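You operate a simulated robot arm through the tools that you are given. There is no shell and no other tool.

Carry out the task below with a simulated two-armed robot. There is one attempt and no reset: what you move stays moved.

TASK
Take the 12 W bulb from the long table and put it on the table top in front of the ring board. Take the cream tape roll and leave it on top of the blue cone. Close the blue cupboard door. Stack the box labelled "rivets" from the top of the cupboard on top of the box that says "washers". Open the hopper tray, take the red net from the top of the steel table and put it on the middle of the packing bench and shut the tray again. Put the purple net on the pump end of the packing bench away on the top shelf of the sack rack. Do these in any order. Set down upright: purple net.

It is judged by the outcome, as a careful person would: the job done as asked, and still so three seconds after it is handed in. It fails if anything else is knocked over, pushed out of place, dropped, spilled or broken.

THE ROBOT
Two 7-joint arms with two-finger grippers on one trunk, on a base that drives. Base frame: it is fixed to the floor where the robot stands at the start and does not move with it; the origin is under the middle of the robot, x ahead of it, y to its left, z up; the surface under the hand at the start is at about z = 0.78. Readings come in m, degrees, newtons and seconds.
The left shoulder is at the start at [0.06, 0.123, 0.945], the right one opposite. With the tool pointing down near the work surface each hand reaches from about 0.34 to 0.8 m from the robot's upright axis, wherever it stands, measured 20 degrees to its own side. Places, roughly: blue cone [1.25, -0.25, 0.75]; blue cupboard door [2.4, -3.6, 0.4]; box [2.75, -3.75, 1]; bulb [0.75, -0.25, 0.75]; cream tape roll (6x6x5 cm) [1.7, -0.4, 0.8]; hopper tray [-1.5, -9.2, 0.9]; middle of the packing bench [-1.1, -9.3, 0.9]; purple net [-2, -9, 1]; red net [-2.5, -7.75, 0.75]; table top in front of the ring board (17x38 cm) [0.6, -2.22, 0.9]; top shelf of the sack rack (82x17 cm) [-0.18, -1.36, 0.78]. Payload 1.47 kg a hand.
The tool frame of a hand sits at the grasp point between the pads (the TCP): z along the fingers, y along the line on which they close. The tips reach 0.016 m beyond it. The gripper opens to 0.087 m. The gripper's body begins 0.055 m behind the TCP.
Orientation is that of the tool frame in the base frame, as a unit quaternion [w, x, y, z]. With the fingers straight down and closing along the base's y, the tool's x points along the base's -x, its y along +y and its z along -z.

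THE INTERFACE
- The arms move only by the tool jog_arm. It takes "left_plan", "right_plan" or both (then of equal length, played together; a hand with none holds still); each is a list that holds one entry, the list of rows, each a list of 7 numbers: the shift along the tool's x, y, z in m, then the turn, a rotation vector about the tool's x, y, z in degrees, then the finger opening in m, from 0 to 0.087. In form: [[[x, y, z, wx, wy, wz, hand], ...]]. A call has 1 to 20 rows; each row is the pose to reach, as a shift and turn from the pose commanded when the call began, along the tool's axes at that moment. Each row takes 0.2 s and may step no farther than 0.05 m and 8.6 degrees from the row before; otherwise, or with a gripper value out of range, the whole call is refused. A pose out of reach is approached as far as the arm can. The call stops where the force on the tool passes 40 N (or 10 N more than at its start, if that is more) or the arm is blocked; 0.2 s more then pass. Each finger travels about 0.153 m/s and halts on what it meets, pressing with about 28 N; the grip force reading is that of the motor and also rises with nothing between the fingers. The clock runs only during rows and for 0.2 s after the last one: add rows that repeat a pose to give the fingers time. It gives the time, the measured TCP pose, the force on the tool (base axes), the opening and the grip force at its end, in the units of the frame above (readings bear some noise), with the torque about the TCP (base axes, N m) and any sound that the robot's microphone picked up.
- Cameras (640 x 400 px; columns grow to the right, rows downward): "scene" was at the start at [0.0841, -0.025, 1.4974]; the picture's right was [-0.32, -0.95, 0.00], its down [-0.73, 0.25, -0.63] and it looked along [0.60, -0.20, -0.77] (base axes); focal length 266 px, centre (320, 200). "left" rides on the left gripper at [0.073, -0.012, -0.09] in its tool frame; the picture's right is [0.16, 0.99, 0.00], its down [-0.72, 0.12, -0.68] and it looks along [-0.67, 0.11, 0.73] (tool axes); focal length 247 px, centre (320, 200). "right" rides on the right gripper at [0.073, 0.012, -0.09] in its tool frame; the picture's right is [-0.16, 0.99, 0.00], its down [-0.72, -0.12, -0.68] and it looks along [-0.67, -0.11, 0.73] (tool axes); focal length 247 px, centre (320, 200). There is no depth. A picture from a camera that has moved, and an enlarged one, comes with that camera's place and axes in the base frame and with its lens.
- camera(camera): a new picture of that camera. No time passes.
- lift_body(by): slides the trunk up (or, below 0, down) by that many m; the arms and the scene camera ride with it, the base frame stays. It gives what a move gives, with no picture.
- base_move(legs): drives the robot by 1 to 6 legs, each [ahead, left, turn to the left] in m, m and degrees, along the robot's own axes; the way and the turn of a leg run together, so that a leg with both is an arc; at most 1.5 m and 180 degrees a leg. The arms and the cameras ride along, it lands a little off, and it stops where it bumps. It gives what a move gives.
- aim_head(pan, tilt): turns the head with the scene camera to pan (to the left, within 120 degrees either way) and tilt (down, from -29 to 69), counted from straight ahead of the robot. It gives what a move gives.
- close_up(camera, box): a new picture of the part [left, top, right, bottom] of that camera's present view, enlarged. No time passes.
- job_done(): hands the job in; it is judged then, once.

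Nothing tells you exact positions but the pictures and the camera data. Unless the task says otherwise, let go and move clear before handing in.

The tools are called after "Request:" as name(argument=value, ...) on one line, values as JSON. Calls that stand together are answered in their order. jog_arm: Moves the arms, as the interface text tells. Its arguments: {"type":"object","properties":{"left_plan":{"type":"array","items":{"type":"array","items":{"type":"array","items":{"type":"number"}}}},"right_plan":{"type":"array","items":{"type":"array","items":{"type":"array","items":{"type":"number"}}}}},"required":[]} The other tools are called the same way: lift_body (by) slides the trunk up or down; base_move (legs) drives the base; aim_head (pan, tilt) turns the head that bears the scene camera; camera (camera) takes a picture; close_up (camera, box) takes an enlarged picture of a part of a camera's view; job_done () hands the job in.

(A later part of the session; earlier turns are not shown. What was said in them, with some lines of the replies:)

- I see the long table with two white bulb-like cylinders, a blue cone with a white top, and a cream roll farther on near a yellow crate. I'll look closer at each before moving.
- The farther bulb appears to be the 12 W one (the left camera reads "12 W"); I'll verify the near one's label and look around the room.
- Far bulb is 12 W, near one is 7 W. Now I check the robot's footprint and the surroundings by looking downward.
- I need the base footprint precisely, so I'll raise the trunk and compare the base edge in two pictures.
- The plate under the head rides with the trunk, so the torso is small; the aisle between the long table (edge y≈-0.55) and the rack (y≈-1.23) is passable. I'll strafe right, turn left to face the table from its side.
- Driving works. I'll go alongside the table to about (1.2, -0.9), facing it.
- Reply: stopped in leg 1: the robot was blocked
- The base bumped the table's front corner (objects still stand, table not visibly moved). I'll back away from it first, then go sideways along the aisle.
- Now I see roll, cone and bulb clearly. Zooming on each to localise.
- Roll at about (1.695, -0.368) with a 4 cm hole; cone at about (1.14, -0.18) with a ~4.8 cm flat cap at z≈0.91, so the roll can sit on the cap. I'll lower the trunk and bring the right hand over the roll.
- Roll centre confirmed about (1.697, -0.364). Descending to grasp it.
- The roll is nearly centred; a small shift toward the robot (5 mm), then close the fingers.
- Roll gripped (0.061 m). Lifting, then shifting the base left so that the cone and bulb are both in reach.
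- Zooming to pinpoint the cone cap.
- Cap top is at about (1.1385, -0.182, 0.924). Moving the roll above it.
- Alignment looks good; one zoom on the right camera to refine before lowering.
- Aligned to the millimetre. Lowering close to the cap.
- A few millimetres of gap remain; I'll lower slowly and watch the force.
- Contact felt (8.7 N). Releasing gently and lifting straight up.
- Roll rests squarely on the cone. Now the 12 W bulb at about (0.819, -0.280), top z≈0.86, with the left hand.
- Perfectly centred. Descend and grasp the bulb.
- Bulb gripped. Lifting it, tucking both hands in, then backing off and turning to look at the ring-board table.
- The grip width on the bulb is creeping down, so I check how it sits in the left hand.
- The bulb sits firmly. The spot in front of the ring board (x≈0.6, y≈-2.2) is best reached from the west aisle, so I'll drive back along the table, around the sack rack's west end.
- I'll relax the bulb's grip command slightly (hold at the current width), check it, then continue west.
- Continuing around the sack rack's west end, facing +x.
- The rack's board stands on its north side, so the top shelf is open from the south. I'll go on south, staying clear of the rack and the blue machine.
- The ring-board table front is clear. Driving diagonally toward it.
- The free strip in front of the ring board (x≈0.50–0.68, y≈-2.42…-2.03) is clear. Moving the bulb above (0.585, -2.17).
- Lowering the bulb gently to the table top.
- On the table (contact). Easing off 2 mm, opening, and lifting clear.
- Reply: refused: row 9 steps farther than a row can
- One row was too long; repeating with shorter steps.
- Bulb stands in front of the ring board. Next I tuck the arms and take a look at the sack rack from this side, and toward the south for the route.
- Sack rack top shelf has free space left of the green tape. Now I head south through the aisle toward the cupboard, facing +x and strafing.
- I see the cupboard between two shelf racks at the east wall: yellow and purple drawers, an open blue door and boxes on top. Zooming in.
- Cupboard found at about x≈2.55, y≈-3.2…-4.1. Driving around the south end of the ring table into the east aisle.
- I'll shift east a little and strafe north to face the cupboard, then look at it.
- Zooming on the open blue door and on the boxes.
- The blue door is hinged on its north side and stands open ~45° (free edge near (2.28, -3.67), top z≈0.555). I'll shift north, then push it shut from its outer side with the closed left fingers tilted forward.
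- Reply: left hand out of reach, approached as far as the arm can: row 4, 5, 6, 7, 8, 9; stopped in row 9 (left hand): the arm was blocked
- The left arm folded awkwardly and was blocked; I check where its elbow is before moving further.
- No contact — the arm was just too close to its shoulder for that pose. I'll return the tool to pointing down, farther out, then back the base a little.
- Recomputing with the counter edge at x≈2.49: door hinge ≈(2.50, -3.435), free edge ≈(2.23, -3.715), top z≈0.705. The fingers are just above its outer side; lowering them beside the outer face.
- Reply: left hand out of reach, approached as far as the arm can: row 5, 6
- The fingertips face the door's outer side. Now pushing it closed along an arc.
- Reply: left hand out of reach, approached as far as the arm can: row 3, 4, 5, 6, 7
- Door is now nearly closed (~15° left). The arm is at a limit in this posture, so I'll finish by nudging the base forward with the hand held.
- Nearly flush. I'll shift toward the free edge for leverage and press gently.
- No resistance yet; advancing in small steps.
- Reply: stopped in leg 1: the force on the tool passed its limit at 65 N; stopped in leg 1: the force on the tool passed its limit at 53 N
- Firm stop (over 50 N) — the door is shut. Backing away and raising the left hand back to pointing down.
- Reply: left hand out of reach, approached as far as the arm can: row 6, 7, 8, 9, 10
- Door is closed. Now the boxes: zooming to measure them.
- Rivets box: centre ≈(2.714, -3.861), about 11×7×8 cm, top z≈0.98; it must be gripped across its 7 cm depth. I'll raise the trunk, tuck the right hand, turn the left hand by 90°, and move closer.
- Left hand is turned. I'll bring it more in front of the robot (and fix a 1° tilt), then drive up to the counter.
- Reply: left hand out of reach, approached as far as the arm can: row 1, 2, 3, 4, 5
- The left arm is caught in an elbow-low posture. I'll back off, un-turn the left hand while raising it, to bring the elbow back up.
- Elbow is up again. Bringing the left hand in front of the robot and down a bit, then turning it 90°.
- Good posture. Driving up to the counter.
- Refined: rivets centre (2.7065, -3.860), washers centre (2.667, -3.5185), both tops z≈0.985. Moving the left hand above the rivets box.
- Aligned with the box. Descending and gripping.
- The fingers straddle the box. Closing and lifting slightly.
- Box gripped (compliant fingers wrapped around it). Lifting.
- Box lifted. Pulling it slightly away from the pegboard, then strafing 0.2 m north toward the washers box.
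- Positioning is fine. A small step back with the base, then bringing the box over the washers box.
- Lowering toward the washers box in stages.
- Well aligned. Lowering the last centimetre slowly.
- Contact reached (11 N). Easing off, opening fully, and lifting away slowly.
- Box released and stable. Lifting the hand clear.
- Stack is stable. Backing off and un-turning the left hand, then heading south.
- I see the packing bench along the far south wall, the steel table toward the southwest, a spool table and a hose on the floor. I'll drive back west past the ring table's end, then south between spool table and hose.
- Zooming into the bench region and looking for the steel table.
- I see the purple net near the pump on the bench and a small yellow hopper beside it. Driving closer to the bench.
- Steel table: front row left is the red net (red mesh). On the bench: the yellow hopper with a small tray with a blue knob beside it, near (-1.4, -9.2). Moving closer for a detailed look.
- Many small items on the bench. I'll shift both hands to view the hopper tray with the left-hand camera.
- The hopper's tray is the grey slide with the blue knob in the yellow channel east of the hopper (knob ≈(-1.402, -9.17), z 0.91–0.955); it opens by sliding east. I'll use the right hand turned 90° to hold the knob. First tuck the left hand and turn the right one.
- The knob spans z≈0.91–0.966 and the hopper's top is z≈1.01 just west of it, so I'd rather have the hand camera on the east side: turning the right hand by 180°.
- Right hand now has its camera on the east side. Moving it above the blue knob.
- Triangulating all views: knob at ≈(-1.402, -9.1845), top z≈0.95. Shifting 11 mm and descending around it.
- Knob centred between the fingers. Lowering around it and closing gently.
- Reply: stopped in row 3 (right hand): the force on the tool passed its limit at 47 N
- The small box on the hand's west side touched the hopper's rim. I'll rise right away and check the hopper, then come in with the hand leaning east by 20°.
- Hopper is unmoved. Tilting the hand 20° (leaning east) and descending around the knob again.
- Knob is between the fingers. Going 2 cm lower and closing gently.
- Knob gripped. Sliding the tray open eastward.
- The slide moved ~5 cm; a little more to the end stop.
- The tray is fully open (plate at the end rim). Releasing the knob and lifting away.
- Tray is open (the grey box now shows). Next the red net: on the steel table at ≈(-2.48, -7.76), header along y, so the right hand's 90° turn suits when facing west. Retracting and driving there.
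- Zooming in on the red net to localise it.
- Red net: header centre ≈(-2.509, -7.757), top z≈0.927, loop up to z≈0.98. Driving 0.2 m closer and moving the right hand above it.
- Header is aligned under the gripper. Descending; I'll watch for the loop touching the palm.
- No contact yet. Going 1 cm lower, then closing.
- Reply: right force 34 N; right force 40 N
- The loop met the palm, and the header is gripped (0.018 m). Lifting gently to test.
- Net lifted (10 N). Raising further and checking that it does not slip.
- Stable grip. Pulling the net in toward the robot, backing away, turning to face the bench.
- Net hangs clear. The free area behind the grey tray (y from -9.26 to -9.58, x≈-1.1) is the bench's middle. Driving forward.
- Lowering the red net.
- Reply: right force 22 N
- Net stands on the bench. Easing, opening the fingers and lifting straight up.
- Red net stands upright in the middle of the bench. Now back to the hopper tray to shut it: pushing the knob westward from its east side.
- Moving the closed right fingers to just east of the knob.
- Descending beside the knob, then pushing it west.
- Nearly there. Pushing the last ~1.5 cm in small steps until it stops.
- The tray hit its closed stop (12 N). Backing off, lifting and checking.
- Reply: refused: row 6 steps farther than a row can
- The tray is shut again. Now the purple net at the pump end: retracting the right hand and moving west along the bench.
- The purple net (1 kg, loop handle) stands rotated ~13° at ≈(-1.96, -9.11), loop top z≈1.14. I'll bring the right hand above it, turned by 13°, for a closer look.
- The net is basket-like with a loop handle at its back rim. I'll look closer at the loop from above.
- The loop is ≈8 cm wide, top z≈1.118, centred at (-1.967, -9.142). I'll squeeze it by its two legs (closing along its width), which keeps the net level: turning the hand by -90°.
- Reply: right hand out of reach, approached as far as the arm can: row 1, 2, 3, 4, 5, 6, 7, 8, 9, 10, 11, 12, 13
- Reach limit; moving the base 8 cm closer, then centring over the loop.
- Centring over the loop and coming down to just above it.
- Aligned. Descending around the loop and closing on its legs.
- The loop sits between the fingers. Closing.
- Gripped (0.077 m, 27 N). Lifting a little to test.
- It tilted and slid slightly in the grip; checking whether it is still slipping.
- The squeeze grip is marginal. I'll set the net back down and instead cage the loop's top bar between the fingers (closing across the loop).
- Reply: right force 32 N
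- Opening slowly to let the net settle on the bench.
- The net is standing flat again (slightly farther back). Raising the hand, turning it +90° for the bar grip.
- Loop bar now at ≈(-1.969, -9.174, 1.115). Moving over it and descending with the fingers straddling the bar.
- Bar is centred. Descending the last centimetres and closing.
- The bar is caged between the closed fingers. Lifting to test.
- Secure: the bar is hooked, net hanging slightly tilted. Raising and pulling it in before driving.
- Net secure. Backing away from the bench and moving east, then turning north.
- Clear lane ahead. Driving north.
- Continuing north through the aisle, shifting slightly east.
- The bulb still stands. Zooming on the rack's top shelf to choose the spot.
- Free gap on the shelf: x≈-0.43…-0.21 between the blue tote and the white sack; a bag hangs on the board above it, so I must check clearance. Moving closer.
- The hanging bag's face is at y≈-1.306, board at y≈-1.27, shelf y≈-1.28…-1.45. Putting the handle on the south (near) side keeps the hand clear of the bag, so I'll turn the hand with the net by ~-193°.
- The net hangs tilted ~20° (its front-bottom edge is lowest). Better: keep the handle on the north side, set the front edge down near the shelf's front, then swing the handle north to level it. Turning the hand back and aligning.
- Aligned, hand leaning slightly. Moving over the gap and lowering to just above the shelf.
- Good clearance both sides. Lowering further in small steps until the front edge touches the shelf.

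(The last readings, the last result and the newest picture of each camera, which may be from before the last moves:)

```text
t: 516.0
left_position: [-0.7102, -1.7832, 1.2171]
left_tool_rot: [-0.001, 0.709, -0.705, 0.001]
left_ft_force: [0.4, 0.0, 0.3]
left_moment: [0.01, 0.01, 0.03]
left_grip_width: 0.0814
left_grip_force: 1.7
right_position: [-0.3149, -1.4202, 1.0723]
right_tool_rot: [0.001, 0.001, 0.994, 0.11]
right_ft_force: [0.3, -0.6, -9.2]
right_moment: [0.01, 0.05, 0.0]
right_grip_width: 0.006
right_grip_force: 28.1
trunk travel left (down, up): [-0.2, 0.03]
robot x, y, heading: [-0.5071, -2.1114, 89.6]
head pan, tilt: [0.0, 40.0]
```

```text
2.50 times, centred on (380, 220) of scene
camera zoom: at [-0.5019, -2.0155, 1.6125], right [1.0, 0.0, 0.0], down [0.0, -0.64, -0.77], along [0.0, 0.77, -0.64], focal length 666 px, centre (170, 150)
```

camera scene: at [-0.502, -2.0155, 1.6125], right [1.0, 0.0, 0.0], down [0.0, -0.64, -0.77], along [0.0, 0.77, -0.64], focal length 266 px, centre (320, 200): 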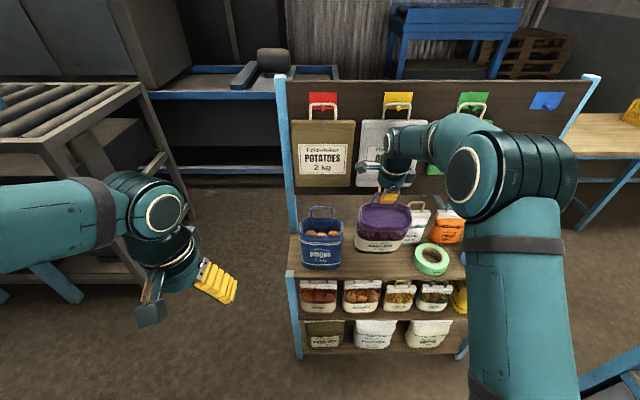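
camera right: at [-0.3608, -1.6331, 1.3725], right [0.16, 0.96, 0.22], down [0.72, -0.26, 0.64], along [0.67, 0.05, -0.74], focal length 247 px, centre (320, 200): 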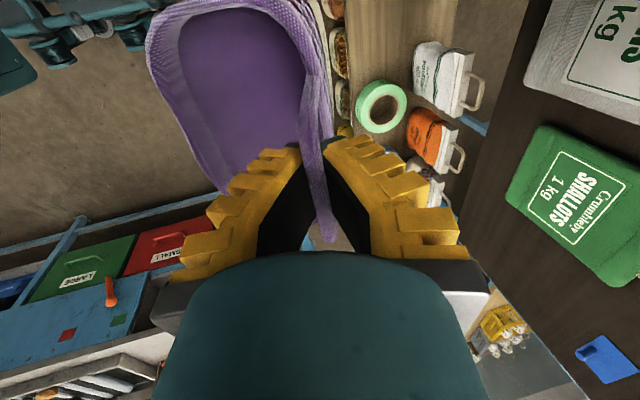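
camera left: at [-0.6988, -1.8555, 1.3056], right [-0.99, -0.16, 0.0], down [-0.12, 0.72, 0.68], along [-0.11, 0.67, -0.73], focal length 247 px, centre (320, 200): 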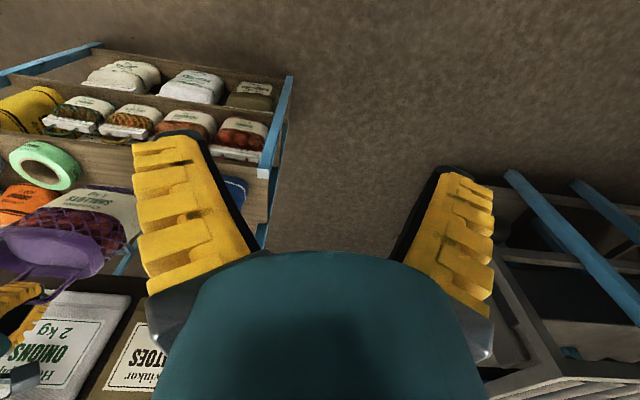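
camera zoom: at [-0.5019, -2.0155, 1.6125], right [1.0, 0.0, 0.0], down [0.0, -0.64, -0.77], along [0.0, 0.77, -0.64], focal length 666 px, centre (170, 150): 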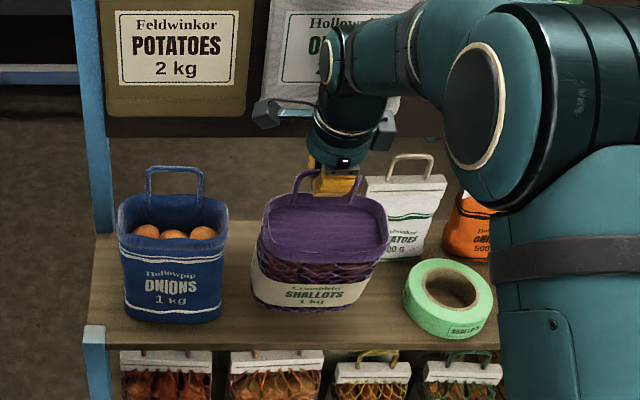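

Request:
jog_arm(right_plan=[[[0, -0.0022, 0.0098, 0, 0, 0, 0.0], [0, -0.0043, 0.0195, 0, 0, 0, 0.0], [0, -0.0043, 0.0195, 0, 0, 0, 0.0]]])

Request:
close_up(camera="scene", box=[290, 140, 470, 300])

```text
t: 516.8
left_position: [-0.7104, -1.782, 1.2163]
left_tool_rot: [0.001, 0.709, -0.705, 0.002]
left_ft_force: [-0.9, -0.3, 0.6]
left_moment: [-0.02, -0.02, 0.01]
left_grip_width: 0.0817
left_grip_force: 1.2
right_position: [-0.314, -1.4208, 1.0511]
right_tool_rot: [0.002, 0.001, 0.994, 0.109]
right_ft_force: [-0.2, -1.2, -10.3]
right_moment: [0.01, 0.03, 0.01]
right_grip_width: 0.0059
right_grip_force: 27.7
trunk travel left (down, up): [-0.2, 0.03]
robot x, y, heading: [-0.5051, -2.1138, 90.2]
head pan, tilt: [0.0, 40.0]
```

```text
2.50 times, centred on (380, 220) of scene
camera zoom: at [-0.5019, -2.0153, 1.6125], right [1.0, 0.0, 0.0], down [0.0, -0.64, -0.77], along [0.0, 0.77, -0.64], focal length 666 px, centre (170, 150)
```

zoom: 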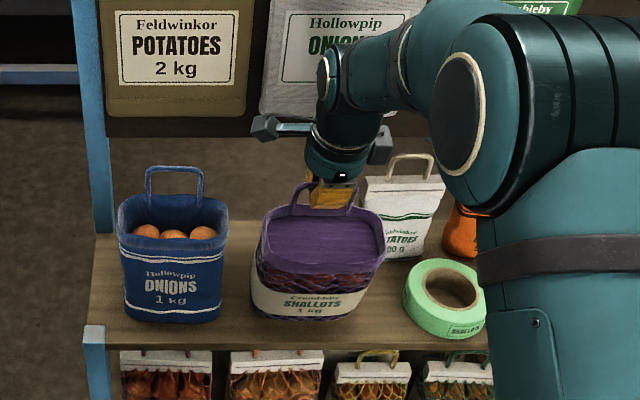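

Request:
jog_arm(right_plan=[[[0, -0.0017, 0.0078, 0, 0, 0, 0.0], [0, -0.0033, 0.0146, 0, 0, 0, 0.0], [0, -0.0033, 0.0146, 0, 0, 0, 0.0]]])

Request:
close_up(camera="scene", box=[290, 140, 470, 300])

```text
t: 517.6
left_position: [-0.7115, -1.7816, 1.2167]
left_tool_rot: [0.0, 0.709, -0.705, 0.001]
left_ft_force: [0.0, -0.2, 0.1]
left_moment: [-0.02, 0.02, -0.01]
left_grip_width: 0.0816
left_grip_force: 0.8
right_position: [-0.3141, -1.4192, 1.0363]
right_tool_rot: [0.0, 0.001, 0.994, 0.109]
right_ft_force: [-0.1, -0.1, -10.9]
right_moment: [0.03, 0.04, -0.03]
right_grip_width: 0.0059
right_grip_force: 27.6
trunk travel left (down, up): [-0.2, 0.03]
robot x, y, heading: [-0.505, -2.1093, 89.7]
head pan, tilt: [0.0, 40.0]
```

```text
2.50 times, centred on (380, 220) of scene
camera zoom: at [-0.5019, -2.0152, 1.6125], right [1.0, 0.0, 0.0], down [0.0, -0.64, -0.77], along [0.0, 0.77, -0.64], focal length 666 px, centre (170, 150)
```

zoom: 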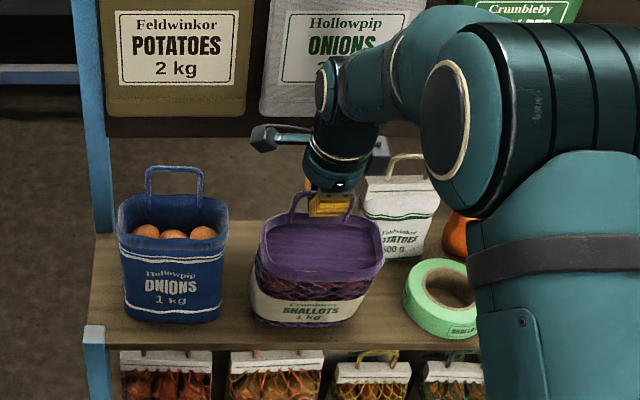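

Request:
jog_arm(right_plan=[[[0, -0.0011, 0.0049, 0, 0, 0, 0.0], [0, -0.0022, 0.0098, 0, 0, 0, 0.0], [0, -0.0022, 0.0098, 0, 0, 0, 0.0]]])

Request:
close_up(camera="scene", box=[340, 190, 450, 290])

```text
t: 518.4
left_position: [-0.7107, -1.7816, 1.2153]
left_tool_rot: [0.0, 0.708, -0.706, 0.002]
left_ft_force: [-0.2, 0.2, 0.2]
left_moment: [0.0, 0.02, 0.01]
left_grip_width: 0.0819
left_grip_force: 1.1
right_position: [-0.3141, -1.4193, 1.0272]
right_tool_rot: [0.001, 0.001, 0.994, 0.109]
right_ft_force: [-0.6, 0.1, -10.0]
right_moment: [0.02, 0.01, -0.01]
right_grip_width: 0.0061
right_grip_force: 28.0
trunk travel left (down, up): [-0.2, 0.03]
robot x, y, heading: [-0.5093, -2.1099, 90.0]
head pan, tilt: [0.0, 40.0]
```

```text
4.00 times, centred on (395, 240) of scene
camera zoom: at [-0.5019, -2.0152, 1.6125], right [1.0, 0.0, 0.0], down [0.0, -0.64, -0.77], along [0.0, 0.77, -0.64], focal length 1066 px, centre (20, 40)
```

zoom: 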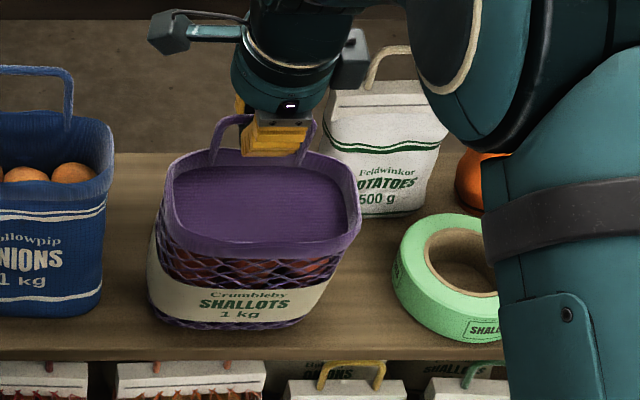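

The front edge is close to the shelf's rim; shifting 2 cm north, then lowering on.

Request:
jog_arm(right_plan=[[[0, 0.0098, 0.0022, 0, 0, 0, 0.0], [0, 0.0195, 0.0043, 0, 0, 0, 0.0], [0, 0.0184, 0.0092, 0, 0, 0, 0.0], [0, 0.0173, 0.0141, 0, 0, 0, 0.0], [0, 0.0173, 0.0141, 0, 0, 0, 0.0]]])

Request:
close_up(camera="scene", box=[340, 190, 450, 290])

```text
t: 519.6
left_position: [-0.7119, -1.783, 1.2166]
left_tool_rot: [0.0, 0.708, -0.706, 0.001]
left_ft_force: [0.2, -0.2, -0.8]
left_moment: [0.02, 0.0, 0.04]
left_grip_width: 0.0817
left_grip_force: 0.9
right_position: [-0.3152, -1.4004, 1.0177]
right_tool_rot: [0.001, 0.001, 0.994, 0.111]
right_ft_force: [0.3, 1.1, -0.2]
right_moment: [-0.04, 0.02, 0.0]
right_grip_width: 0.0003
right_grip_force: 27.9
trunk travel left (down, up): [-0.2, 0.03]
robot x, y, heading: [-0.5079, -2.1103, 90.1]
head pan, tilt: [0.0, 40.0]
```

```text
4.00 times, centred on (395, 240) of scene
camera zoom: at [-0.5023, -2.0163, 1.6126], right [1.0, 0.0, 0.0], down [0.0, -0.64, -0.77], along [0.0, 0.77, -0.64], focal length 1066 px, centre (20, 40)
```

zoom: 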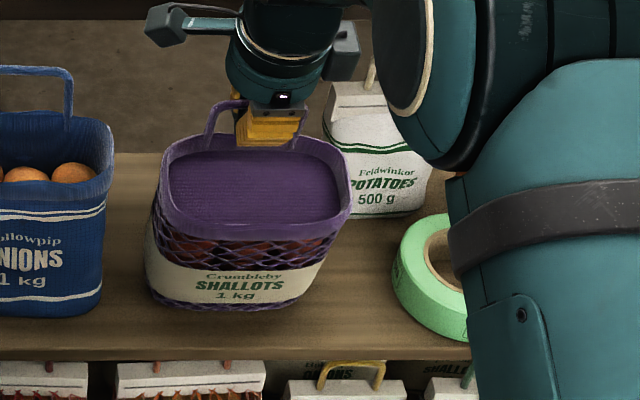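

The net's weight is on the shelf now. Swinging the handle north to level the net.

Request:
jog_arm(right_plan=[[[0, 0.0138, 0.0072, 0, 0, 0, 0.0], [0, 0.0275, 0.0143, 0, 0, 0, 0.0], [0, 0.0388, 0.0189, 0, 0, 0, 0.0], [0, 0.0388, 0.0189, 0, 0, 0, 0.0]]])

Request:
close_up(camera="scene", box=[340, 190, 450, 290])

Request:
camera(camera="right")

Request:
camera(camera="left")

```text
t: 520.6
left_position: [-0.7107, -1.783, 1.2159]
left_tool_rot: [0.0, 0.709, -0.705, 0.001]
left_ft_force: [0.0, 0.1, 1.3]
left_moment: [0.02, 0.02, -0.01]
left_grip_width: 0.0815
left_grip_force: 1.3
right_position: [-0.3137, -1.3588, 1.0067]
right_tool_rot: [0.001, 0.001, 0.994, 0.11]
right_ft_force: [0.1, 0.7, -0.9]
right_moment: [-0.04, 0.03, 0.01]
right_grip_width: 0.0001
right_grip_force: 28.3
trunk travel left (down, up): [-0.2, 0.03]
robot x, y, heading: [-0.502, -2.1106, 89.8]
head pan, tilt: [0.0, 40.0]
```

```text
4.00 times, centred on (395, 240) of scene
camera zoom: at [-0.5022, -2.0162, 1.6125], right [1.0, 0.0, 0.0], down [0.0, -0.64, -0.77], along [0.0, 0.77, -0.64], focal length 1066 px, centre (20, 40)
```

zoom: 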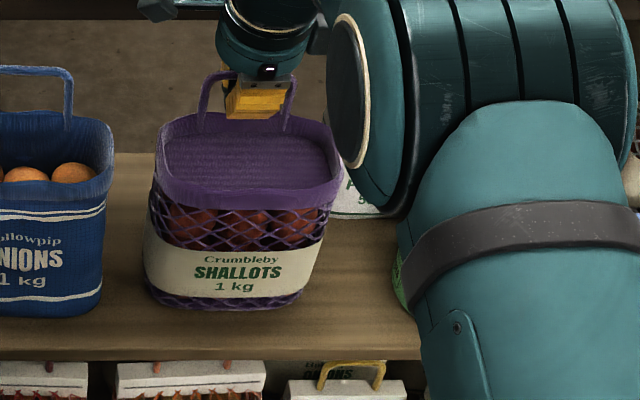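

```text
taken
camera right: at [-0.3869, -1.3655, 1.0981], right [0.16, 0.96, 0.22], down [0.72, -0.26, 0.64], along [0.67, 0.05, -0.74], focal length 247 px, centre (320, 200)
```

right: 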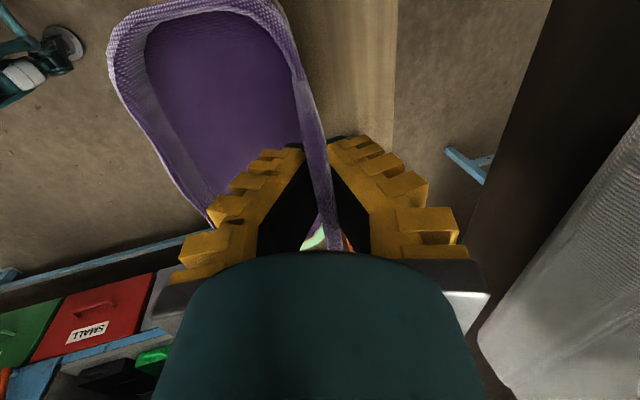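

```text
taken
camera left: at [-0.699, -1.8561, 1.3056], right [-0.99, -0.16, 0.0], down [-0.12, 0.72, 0.68], along [-0.11, 0.67, -0.73], focal length 247 px, centre (320, 200)
```

left: 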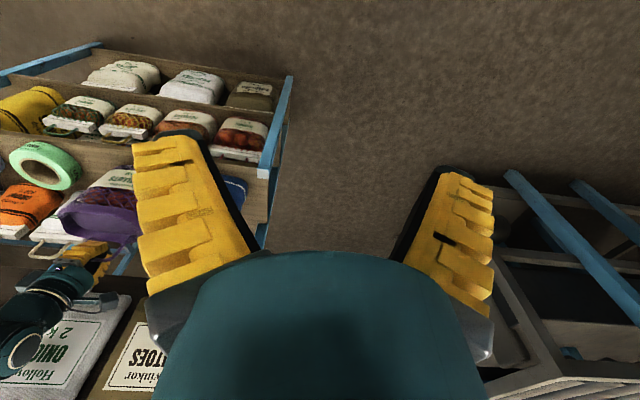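

The net stands level. Opening the fingers partly (away from the hanging bag) and retreating along the tool axis.

Request:
jog_arm(right_plan=[[[0, 0, 0, 0, 0, 0, 0.015], [0, 0, 0, 0, 0, 0, 0.03], [0, 0, 0, 0, 0, 0, 0.045], [0, 0, 0, 0, 0, 0, 0.045], [0, 0, 0, 0, 0, 0, 0.045]]])

Request:
close_up(camera="scene", box=[340, 190, 450, 290])

Request:
camera(camera="right")

```text
t: 521.8
left_position: [-0.7105, -1.7825, 1.2164]
left_tool_rot: [0.0, 0.708, -0.706, 0.001]
left_ft_force: [-0.3, -0.2, -0.8]
left_moment: [0.01, 0.02, 0.0]
left_grip_width: 0.0816
left_grip_force: 1.3
right_position: [-0.3144, -1.357, 1.006]
right_tool_rot: [0.001, 0.001, 0.994, 0.109]
right_ft_force: [-0.3, -1.2, -0.4]
right_moment: [-0.01, 0.01, 0.0]
right_grip_width: 0.0502
right_grip_force: 3.6
trunk travel left (down, up): [-0.2, 0.03]
robot x, y, heading: [-0.5035, -2.1104, 89.8]
head pan, tilt: [0.0, 40.0]
```

```text
4.00 times, centred on (395, 240) of scene
camera zoom: at [-0.5022, -2.0162, 1.6125], right [1.0, 0.0, 0.0], down [0.0, -0.64, -0.77], along [0.0, 0.77, -0.64], focal length 1066 px, centre (20, 40)
```

zoom: 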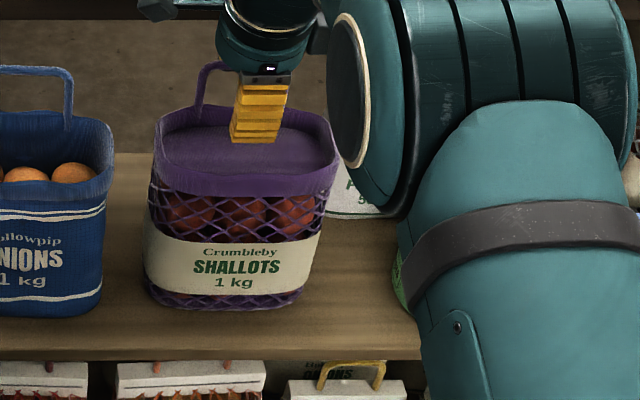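

```text
taken
camera right: at [-0.387, -1.3655, 1.0984], right [0.16, 0.96, 0.22], down [0.72, -0.26, 0.64], along [0.67, 0.05, -0.74], focal length 247 px, centre (320, 200)
```

right: 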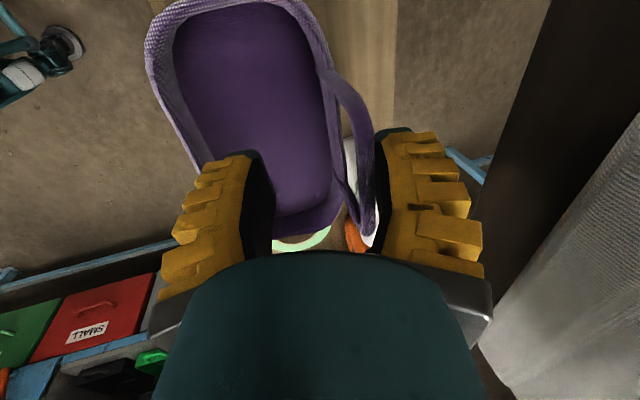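

The loop may be touching the north finger; opening a little more before retreating.

Request:
jog_arm(right_plan=[[[0, 0.0, 0, 0, 0, 0, 0.06], [0, 0.0, 0, 0, 0, 0, 0.068], [0, 0.0, 0, 0, 0, 0, 0.068]]])

Request:
camera(camera="right")

Request:
close_up(camera="scene", box=[340, 190, 450, 290])

```text
t: 522.6
left_position: [-0.7096, -1.7826, 1.2168]
left_tool_rot: [-0.001, 0.708, -0.706, 0.001]
left_ft_force: [-1.2, 0.7, 0.1]
left_moment: [0.01, 0.02, 0.02]
left_grip_width: 0.0817
left_grip_force: 0.9
right_position: [-0.3135, -1.3583, 1.006]
right_tool_rot: [0.001, 0.0, 0.994, 0.109]
right_ft_force: [0.1, -0.3, -0.5]
right_moment: [-0.01, -0.03, 0.0]
right_grip_width: 0.0715
right_grip_force: 2.5
trunk travel left (down, up): [-0.2, 0.03]
robot x, y, heading: [-0.504, -2.1101, 89.8]
head pan, tilt: [0.0, 40.0]
```

```text
taken
camera right: at [-0.387, -1.3655, 1.0983], right [0.16, 0.96, 0.22], down [0.72, -0.26, 0.64], along [0.67, 0.05, -0.74], focal length 247 px, centre (320, 200)
```

right: 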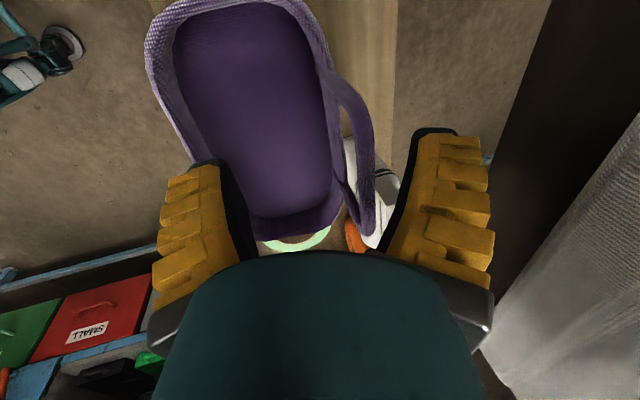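

```text
4.00 times, centred on (395, 240) of scene
camera zoom: at [-0.5022, -2.0162, 1.6125], right [1.0, 0.0, 0.0], down [0.0, -0.64, -0.77], along [0.0, 0.77, -0.64], focal length 1066 px, centre (20, 40)
```

zoom: 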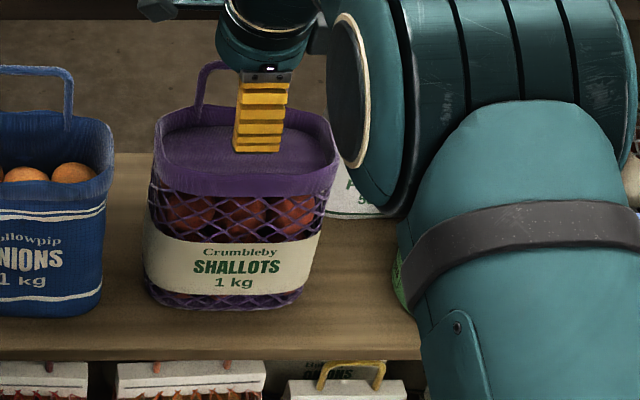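

Net stands freely upright. Lifting the hand straight up first, then away to the south.

Request:
jog_arm(right_plan=[[[0, 0.0043, -0.0195, 0, 0, 0, 0.068], [0, 0.0087, -0.039, 0, 0, 0, 0.068], [0, 0.0098, -0.0586, 0, 0, 0, 0.068], [0, 0.0, -0.09, 0, 0, 0, 0.068], [0, -0.02, -0.12, 0, 0, 0, 0.068], [0, -0.05, -0.14, 0, 0, 0, 0.068], [0, -0.09, -0.16, 0, 0, 0, 0.068], [0, -0.13, -0.17, 0, 0, 0, 0.068], [0, -0.17, -0.18, 0, 0, 0, 0.068], [0, -0.21, -0.19, 0, 0, 0, 0.068]]])

Request:
camera(camera="scene")

Request:
close_up(camera="scene", box=[270, 140, 470, 300])

```text
t: 524.8
left_position: [-0.7108, -1.7841, 1.2175]
left_tool_rot: [-0.001, 0.709, -0.705, 0.0]
left_ft_force: [-0.5, 0.0, -0.1]
left_moment: [0.02, 0.0, -0.02]
left_grip_width: 0.0817
left_grip_force: 1.2
right_position: [-0.315, -1.6064, 1.1471]
right_tool_rot: [0.001, 0.001, 0.994, 0.11]
right_ft_force: [0.0, -0.1, -0.2]
right_moment: [0.0, 0.02, 0.01]
right_grip_width: 0.0717
right_grip_force: 3.3
trunk travel left (down, up): [-0.2, 0.03]
robot x, y, heading: [-0.5045, -2.112, 89.8]
head pan, tilt: [0.0, 40.0]
```

```text
taken
camera scene: at [-0.502, -2.0178, 1.6127], right [1.0, 0.0, 0.0], down [0.0, -0.64, -0.77], along [0.0, 0.77, -0.64], focal length 266 px, centre (320, 200)
```

scene: 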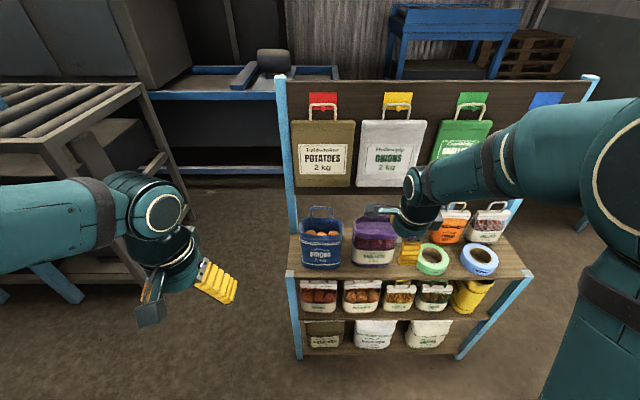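

```text
2.50 times, centred on (370, 220) of scene
camera zoom: at [-0.502, -2.0178, 1.6127], right [1.0, 0.0, 0.0], down [0.0, -0.64, -0.77], along [0.0, 0.77, -0.64], focal length 666 px, centre (195, 150)
```

zoom: 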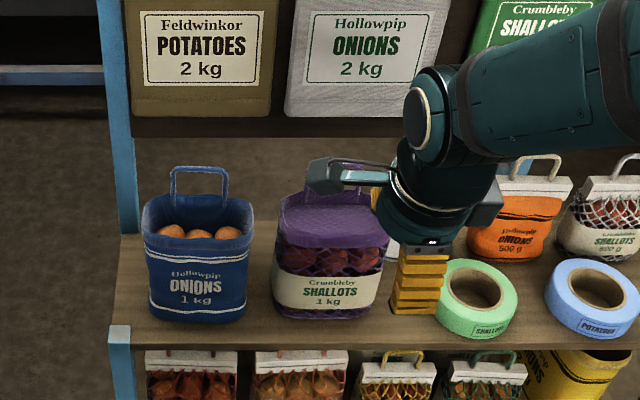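

Net stands upright on the top shelf. Backing away and checking the rack, plus the cone on the long table.

Request:
base_move(legs=[[-0.15, 0, 0]])

Request:
aim_head(pan=0, tilt=35)

Request:
camera(camera="scene")

Request:
close_up(camera="scene", box=[280, 120, 480, 260])

Request:
aim_head(pan=-45, tilt=20)

Request:
camera(camera="scene")

```text
t: 526.2
left_position: [-0.7104, -1.9313, 1.2175]
left_tool_rot: [0.0, 0.709, -0.705, 0.001]
left_ft_force: [0.3, 0.3, 0.3]
left_moment: [0.02, 0.02, -0.03]
left_grip_width: 0.0818
left_grip_force: 1.6
right_position: [-0.315, -1.7534, 1.1475]
right_tool_rot: [0.001, 0.001, 0.994, 0.11]
right_ft_force: [0.8, 0.1, 0.0]
right_moment: [0.02, 0.0, 0.02]
right_grip_width: 0.0715
right_grip_force: 2.8
trunk travel left (down, up): [-0.2, 0.03]
robot x, y, heading: [-0.5017, -2.2575, 89.9]
head pan, tilt: [0.0, 40.0]
```

```text
t: 526.9
left_position: [-0.7102, -1.9305, 1.2169]
left_tool_rot: [0.0, 0.708, -0.706, 0.001]
left_ft_force: [-0.2, 0.0, 0.2]
left_moment: [-0.01, 0.03, 0.02]
left_grip_width: 0.0816
left_grip_force: 0.9
right_position: [-0.315, -1.7523, 1.147]
right_tool_rot: [0.001, 0.001, 0.994, 0.11]
right_ft_force: [-0.3, 0.0, -0.5]
right_moment: [-0.04, 0.03, 0.01]
right_grip_width: 0.0719
right_grip_force: 2.9
trunk travel left (down, up): [-0.2, 0.03]
robot x, y, heading: [-0.5067, -2.2566, 89.9]
head pan, tilt: [0.0, 35.0]
```

```text
taken
camera scene: at [-0.5024, -2.1611, 1.6201], right [1.0, 0.0, 0.0], down [0.0, -0.57, -0.82], along [0.0, 0.82, -0.57], focal length 266 px, centre (320, 200)
```

scene: 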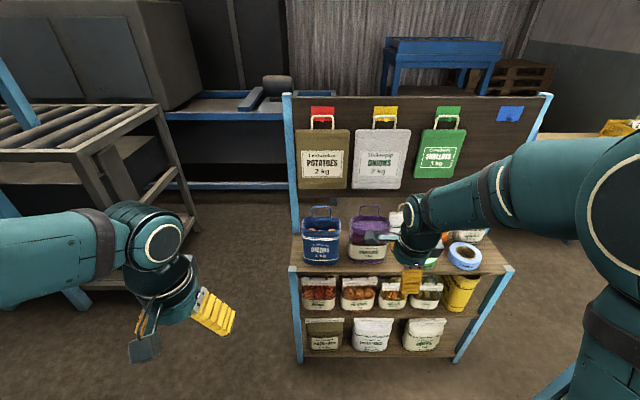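

```text
2.86 times, centred on (380, 190) of scene
camera zoom: at [-0.5024, -2.1611, 1.6201], right [1.0, 0.0, 0.0], down [0.0, -0.57, -0.82], along [0.0, 0.82, -0.57], focal length 761 px, centre (149, 229)
```

zoom: 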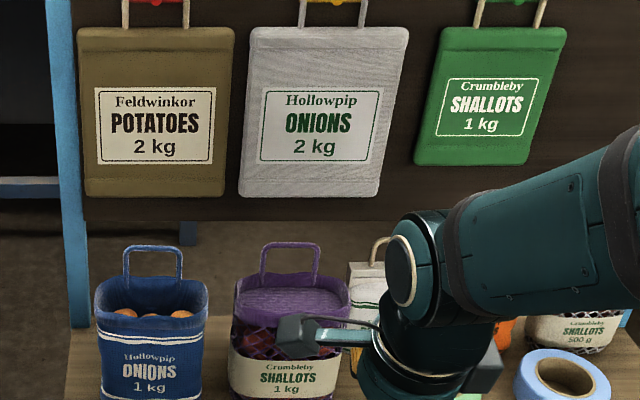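

```text
t: 528.0
left_position: [-0.7104, -1.9301, 1.2166]
left_tool_rot: [0.0, 0.708, -0.706, 0.001]
left_ft_force: [0.1, -0.5, -0.1]
left_moment: [0.04, 0.0, -0.01]
left_grip_width: 0.0816
left_grip_force: 0.8
right_position: [-0.3147, -1.7514, 1.1475]
right_tool_rot: [0.001, 0.001, 0.994, 0.109]
right_ft_force: [-0.1, -0.3, 0.2]
right_moment: [-0.01, 0.01, 0.0]
right_grip_width: 0.0718
right_grip_force: 2.6
trunk travel left (down, up): [-0.2, 0.03]
robot x, y, heading: [-0.5028, -2.2585, 90.0]
head pan, tilt: [-45.0, 20.0]
```

```text
taken
camera scene: at [-0.4366, -2.1834, 1.6439], right [0.71, -0.71, 0.0], down [-0.24, -0.24, -0.94], along [0.66, 0.66, -0.34], focal length 266 px, centre (320, 200)
```

scene: 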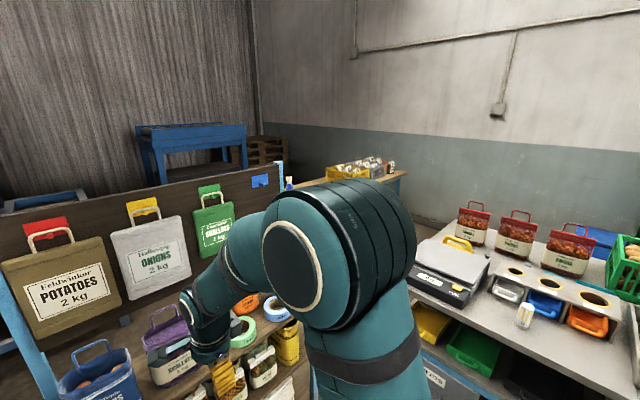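

Request:
close_up(camera="scene", box=[260, 140, 420, 230])

Request:
close_up(camera="scene", box=[470, 250, 600, 350])

Request:
base_move(legs=[[-0.3, 0.0, 0], [0, 0.0, -60]])

Request:
aim_head(pan=40, tilt=30)

Request:
camera(camera="scene")

```text
4.00 times, centred on (340, 185) of scene
camera zoom: at [-0.4366, -2.1834, 1.6439], right [0.71, -0.71, 0.0], down [-0.24, -0.24, -0.94], along [0.66, 0.66, -0.34], focal length 1066 px, centre (240, 260)
```

zoom: 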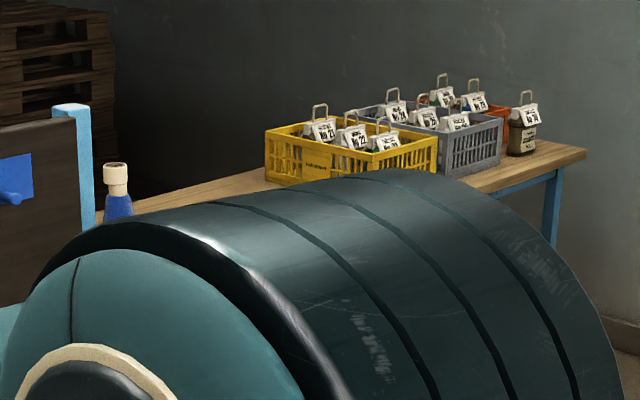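

```text
4.00 times, centred on (535, 300) of scene
camera zoom: at [-0.4366, -2.1834, 1.6439], right [0.71, -0.71, 0.0], down [-0.24, -0.24, -0.94], along [0.66, 0.66, -0.34], focal length 1066 px, centre (-540, -200)
```

zoom: 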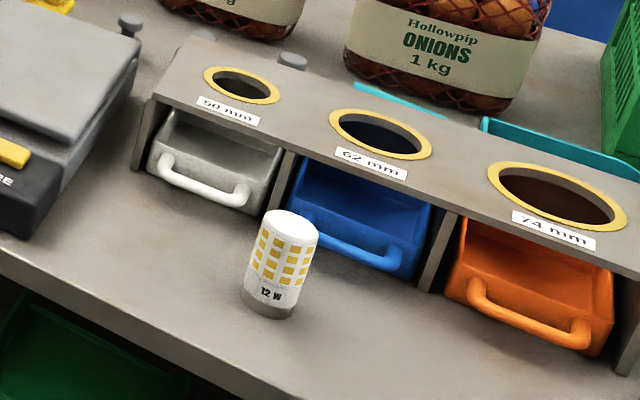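

```text
t: 532.7
left_position: [-0.3212, -2.2155, 1.2179]
left_tool_rot: [0.0, -0.258, 0.966, -0.001]
left_ft_force: [0.2, -0.9, 0.4]
left_moment: [0.04, 0.01, 0.02]
left_grip_width: 0.0814
left_grip_force: 1.0
right_position: [0.0292, -2.4725, 1.1479]
right_tool_rot: [0.057, 0.5, 0.859, 0.094]
right_ft_force: [-0.2, 0.5, 0.5]
right_moment: [-0.04, 0.01, -0.04]
right_grip_width: 0.072
right_grip_force: 3.0
trunk travel left (down, up): [-0.2, 0.03]
robot x, y, heading: [-0.5051, -2.5562, 29.7]
head pan, tilt: [-45.0, 20.0]
```

```text
t: 534.3
left_position: [-0.3222, -2.2159, 1.2175]
left_tool_rot: [0.001, -0.258, 0.966, -0.001]
left_ft_force: [0.1, -0.2, -0.7]
left_moment: [-0.01, -0.03, 0.01]
left_grip_width: 0.0814
left_grip_force: 0.8
right_position: [0.0285, -2.4719, 1.147]
right_tool_rot: [0.055, 0.501, 0.859, 0.094]
right_ft_force: [0.7, -0.3, -0.8]
right_moment: [-0.01, 0.01, 0.01]
right_grip_width: 0.0715
right_grip_force: 2.6
trunk travel left (down, up): [-0.2, 0.03]
robot x, y, heading: [-0.5063, -2.5556, 29.7]
head pan, tilt: [40.0, 30.0]
```

```text
taken
camera scene: at [-0.4627, -2.4684, 1.6279], right [0.94, -0.35, 0.0], down [-0.17, -0.47, -0.87], along [0.3, 0.81, -0.5], focal length 266 px, centre (320, 200)
```

scene: 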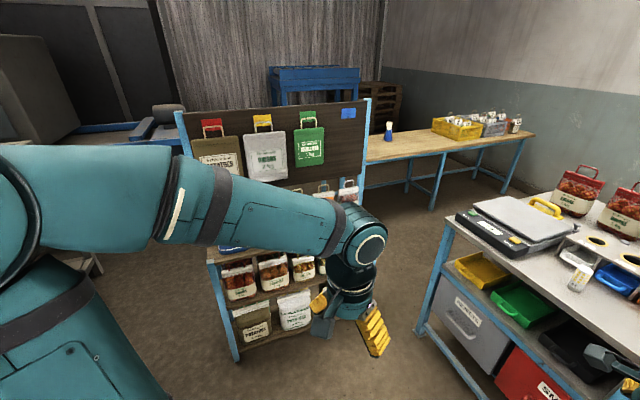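

Roll and bulb are fine. A last look at the purple net and (from afar) the cupboard.

Request:
aim_head(pan=-48, tilt=15)

Request:
camera(camera="scene")

Request:
base_move(legs=[[0, 0, 60]])

Request:
aim_head(pan=5, tilt=30)

Request:
close_up(camera="scene", box=[250, 130, 420, 260])

```text
t: 535.9
left_position: [-0.3222, -2.2168, 1.2175]
left_tool_rot: [0.0, -0.258, 0.966, -0.001]
left_ft_force: [-0.3, -0.7, -0.3]
left_moment: [0.02, -0.02, 0.03]
left_grip_width: 0.082
left_grip_force: 1.3
right_position: [0.029, -2.4713, 1.1472]
right_tool_rot: [0.056, 0.501, 0.858, 0.094]
right_ft_force: [0.5, 0.0, -0.6]
right_moment: [0.03, 0.03, 0.01]
right_grip_width: 0.0721
right_grip_force: 2.8
trunk travel left (down, up): [-0.2, 0.03]
robot x, y, heading: [-0.5067, -2.5597, 29.7]
head pan, tilt: [-48.0, 15.0]
```

```text
taken
camera scene: at [-0.4057, -2.5827, 1.6521], right [-0.32, -0.95, 0.0], down [-0.25, 0.08, -0.97], along [0.92, -0.3, -0.26], focal length 266 px, centre (320, 200)
```

scene: 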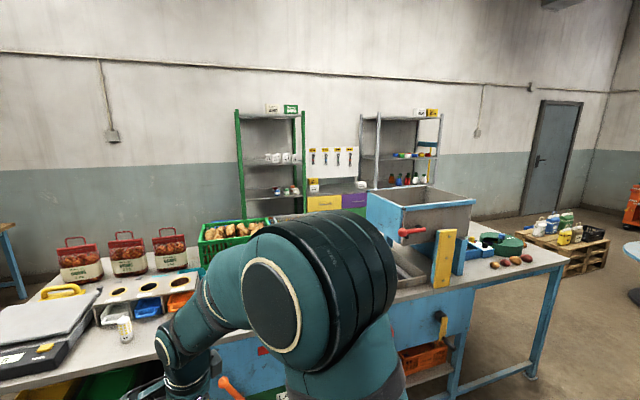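

```text
t: 538.9
left_position: [-0.7086, -2.2275, 1.2166]
left_tool_rot: [0.001, -0.705, 0.71, -0.001]
left_ft_force: [-0.4, 0.5, 0.6]
left_moment: [0.01, 0.04, 0.01]
left_grip_width: 0.0816
left_grip_force: 1.2
right_position: [-0.3096, -2.0533, 1.1479]
right_tool_rot: [0.001, 0.007, 0.994, 0.11]
right_ft_force: [-0.2, 0.6, -0.2]
right_moment: [-0.01, 0.0, 0.02]
right_grip_width: 0.0715
right_grip_force: 2.1
trunk travel left (down, up): [-0.2, 0.03]
robot x, y, heading: [-0.5069, -2.5568, 89.5]
head pan, tilt: [-48.0, 15.0]
```

```text
t: 540.1
left_position: [-0.7073, -2.2277, 1.2175]
left_tool_rot: [0.001, -0.704, 0.71, 0.0]
left_ft_force: [1.0, 0.8, 0.2]
left_moment: [0.0, 0.01, -0.01]
left_grip_width: 0.0816
left_grip_force: 1.1
right_position: [-0.3093, -2.0528, 1.1473]
right_tool_rot: [0.002, 0.007, 0.994, 0.109]
right_ft_force: [0.3, -0.9, -0.1]
right_moment: [0.01, 0.0, 0.0]
right_grip_width: 0.0717
right_grip_force: 2.6
trunk travel left (down, up): [-0.2, 0.03]
robot x, y, heading: [-0.5037, -2.5558, 89.2]
head pan, tilt: [5.0, 30.0]
```

```text
3.08 times, centred on (335, 195) of scene
camera zoom: at [-0.5095, -2.4579, 1.6279], right [1.0, 0.07, 0.0], down [0.04, -0.5, -0.87], along [-0.06, 0.86, -0.5], focal length 820 px, centre (274, 215)
```

zoom: 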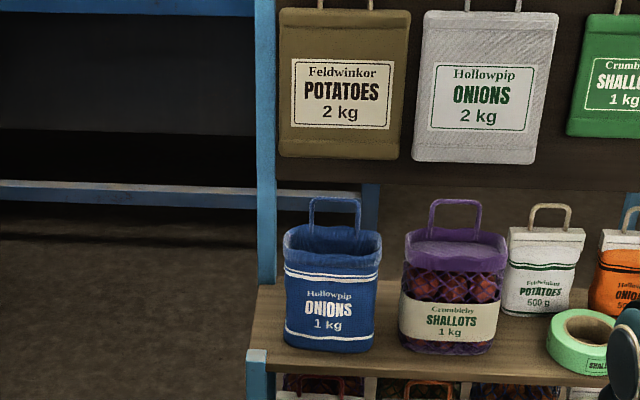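

All tasks are visibly done: the roll is on the cone, the 12 W bulb stands in front of the ring board, and the blue door is shut. The rivets box is on the washers box, the red net is mid-bench with the tray shut, and the purple net is upright on the top shelf. The hands are clear, so I'm handing in.

Request:
job_done()

```text
The job is handed in.
```

I finished all six jobs and handed in; the result hasn't come back yet. I last saw each item in the state below.

- **Bulb:** the 12 W bulb stands upright on the table top in front of the ring board.
- **Tape roll:** the cream roll sits on top of the blue cone.
- **Cupboard door:** the blue door is pushed shut against a firm stop.
- **Boxes:** the "rivets" box is stacked on the "washers" box on top of the cupboard.
- **Hopper tray and red net:** I slid the tray fully open, moved the red net to the middle of the packing bench, then pushed the tray back to its closed stop.
- **Purple net:** it stands upright on the top shelf of the sack rack, between the blue tote and the white potato sack.

**Bumps along the way:**
- The base bumped the corner of the long table early on. I saw no movement of the table or anything on it.
- The right hand touched the hopper's rim while reaching for the tray knob. The hopper did not move in the pictures.
- My first grip on the purple net slipped. I set it back down upright a few centimetres from where it had stood, then re-gripped it by the handle.

I checked the bulb, roll and purple net again just before handing in. I saw the cupboard then only from across the room; the stacked boxes looked in place.
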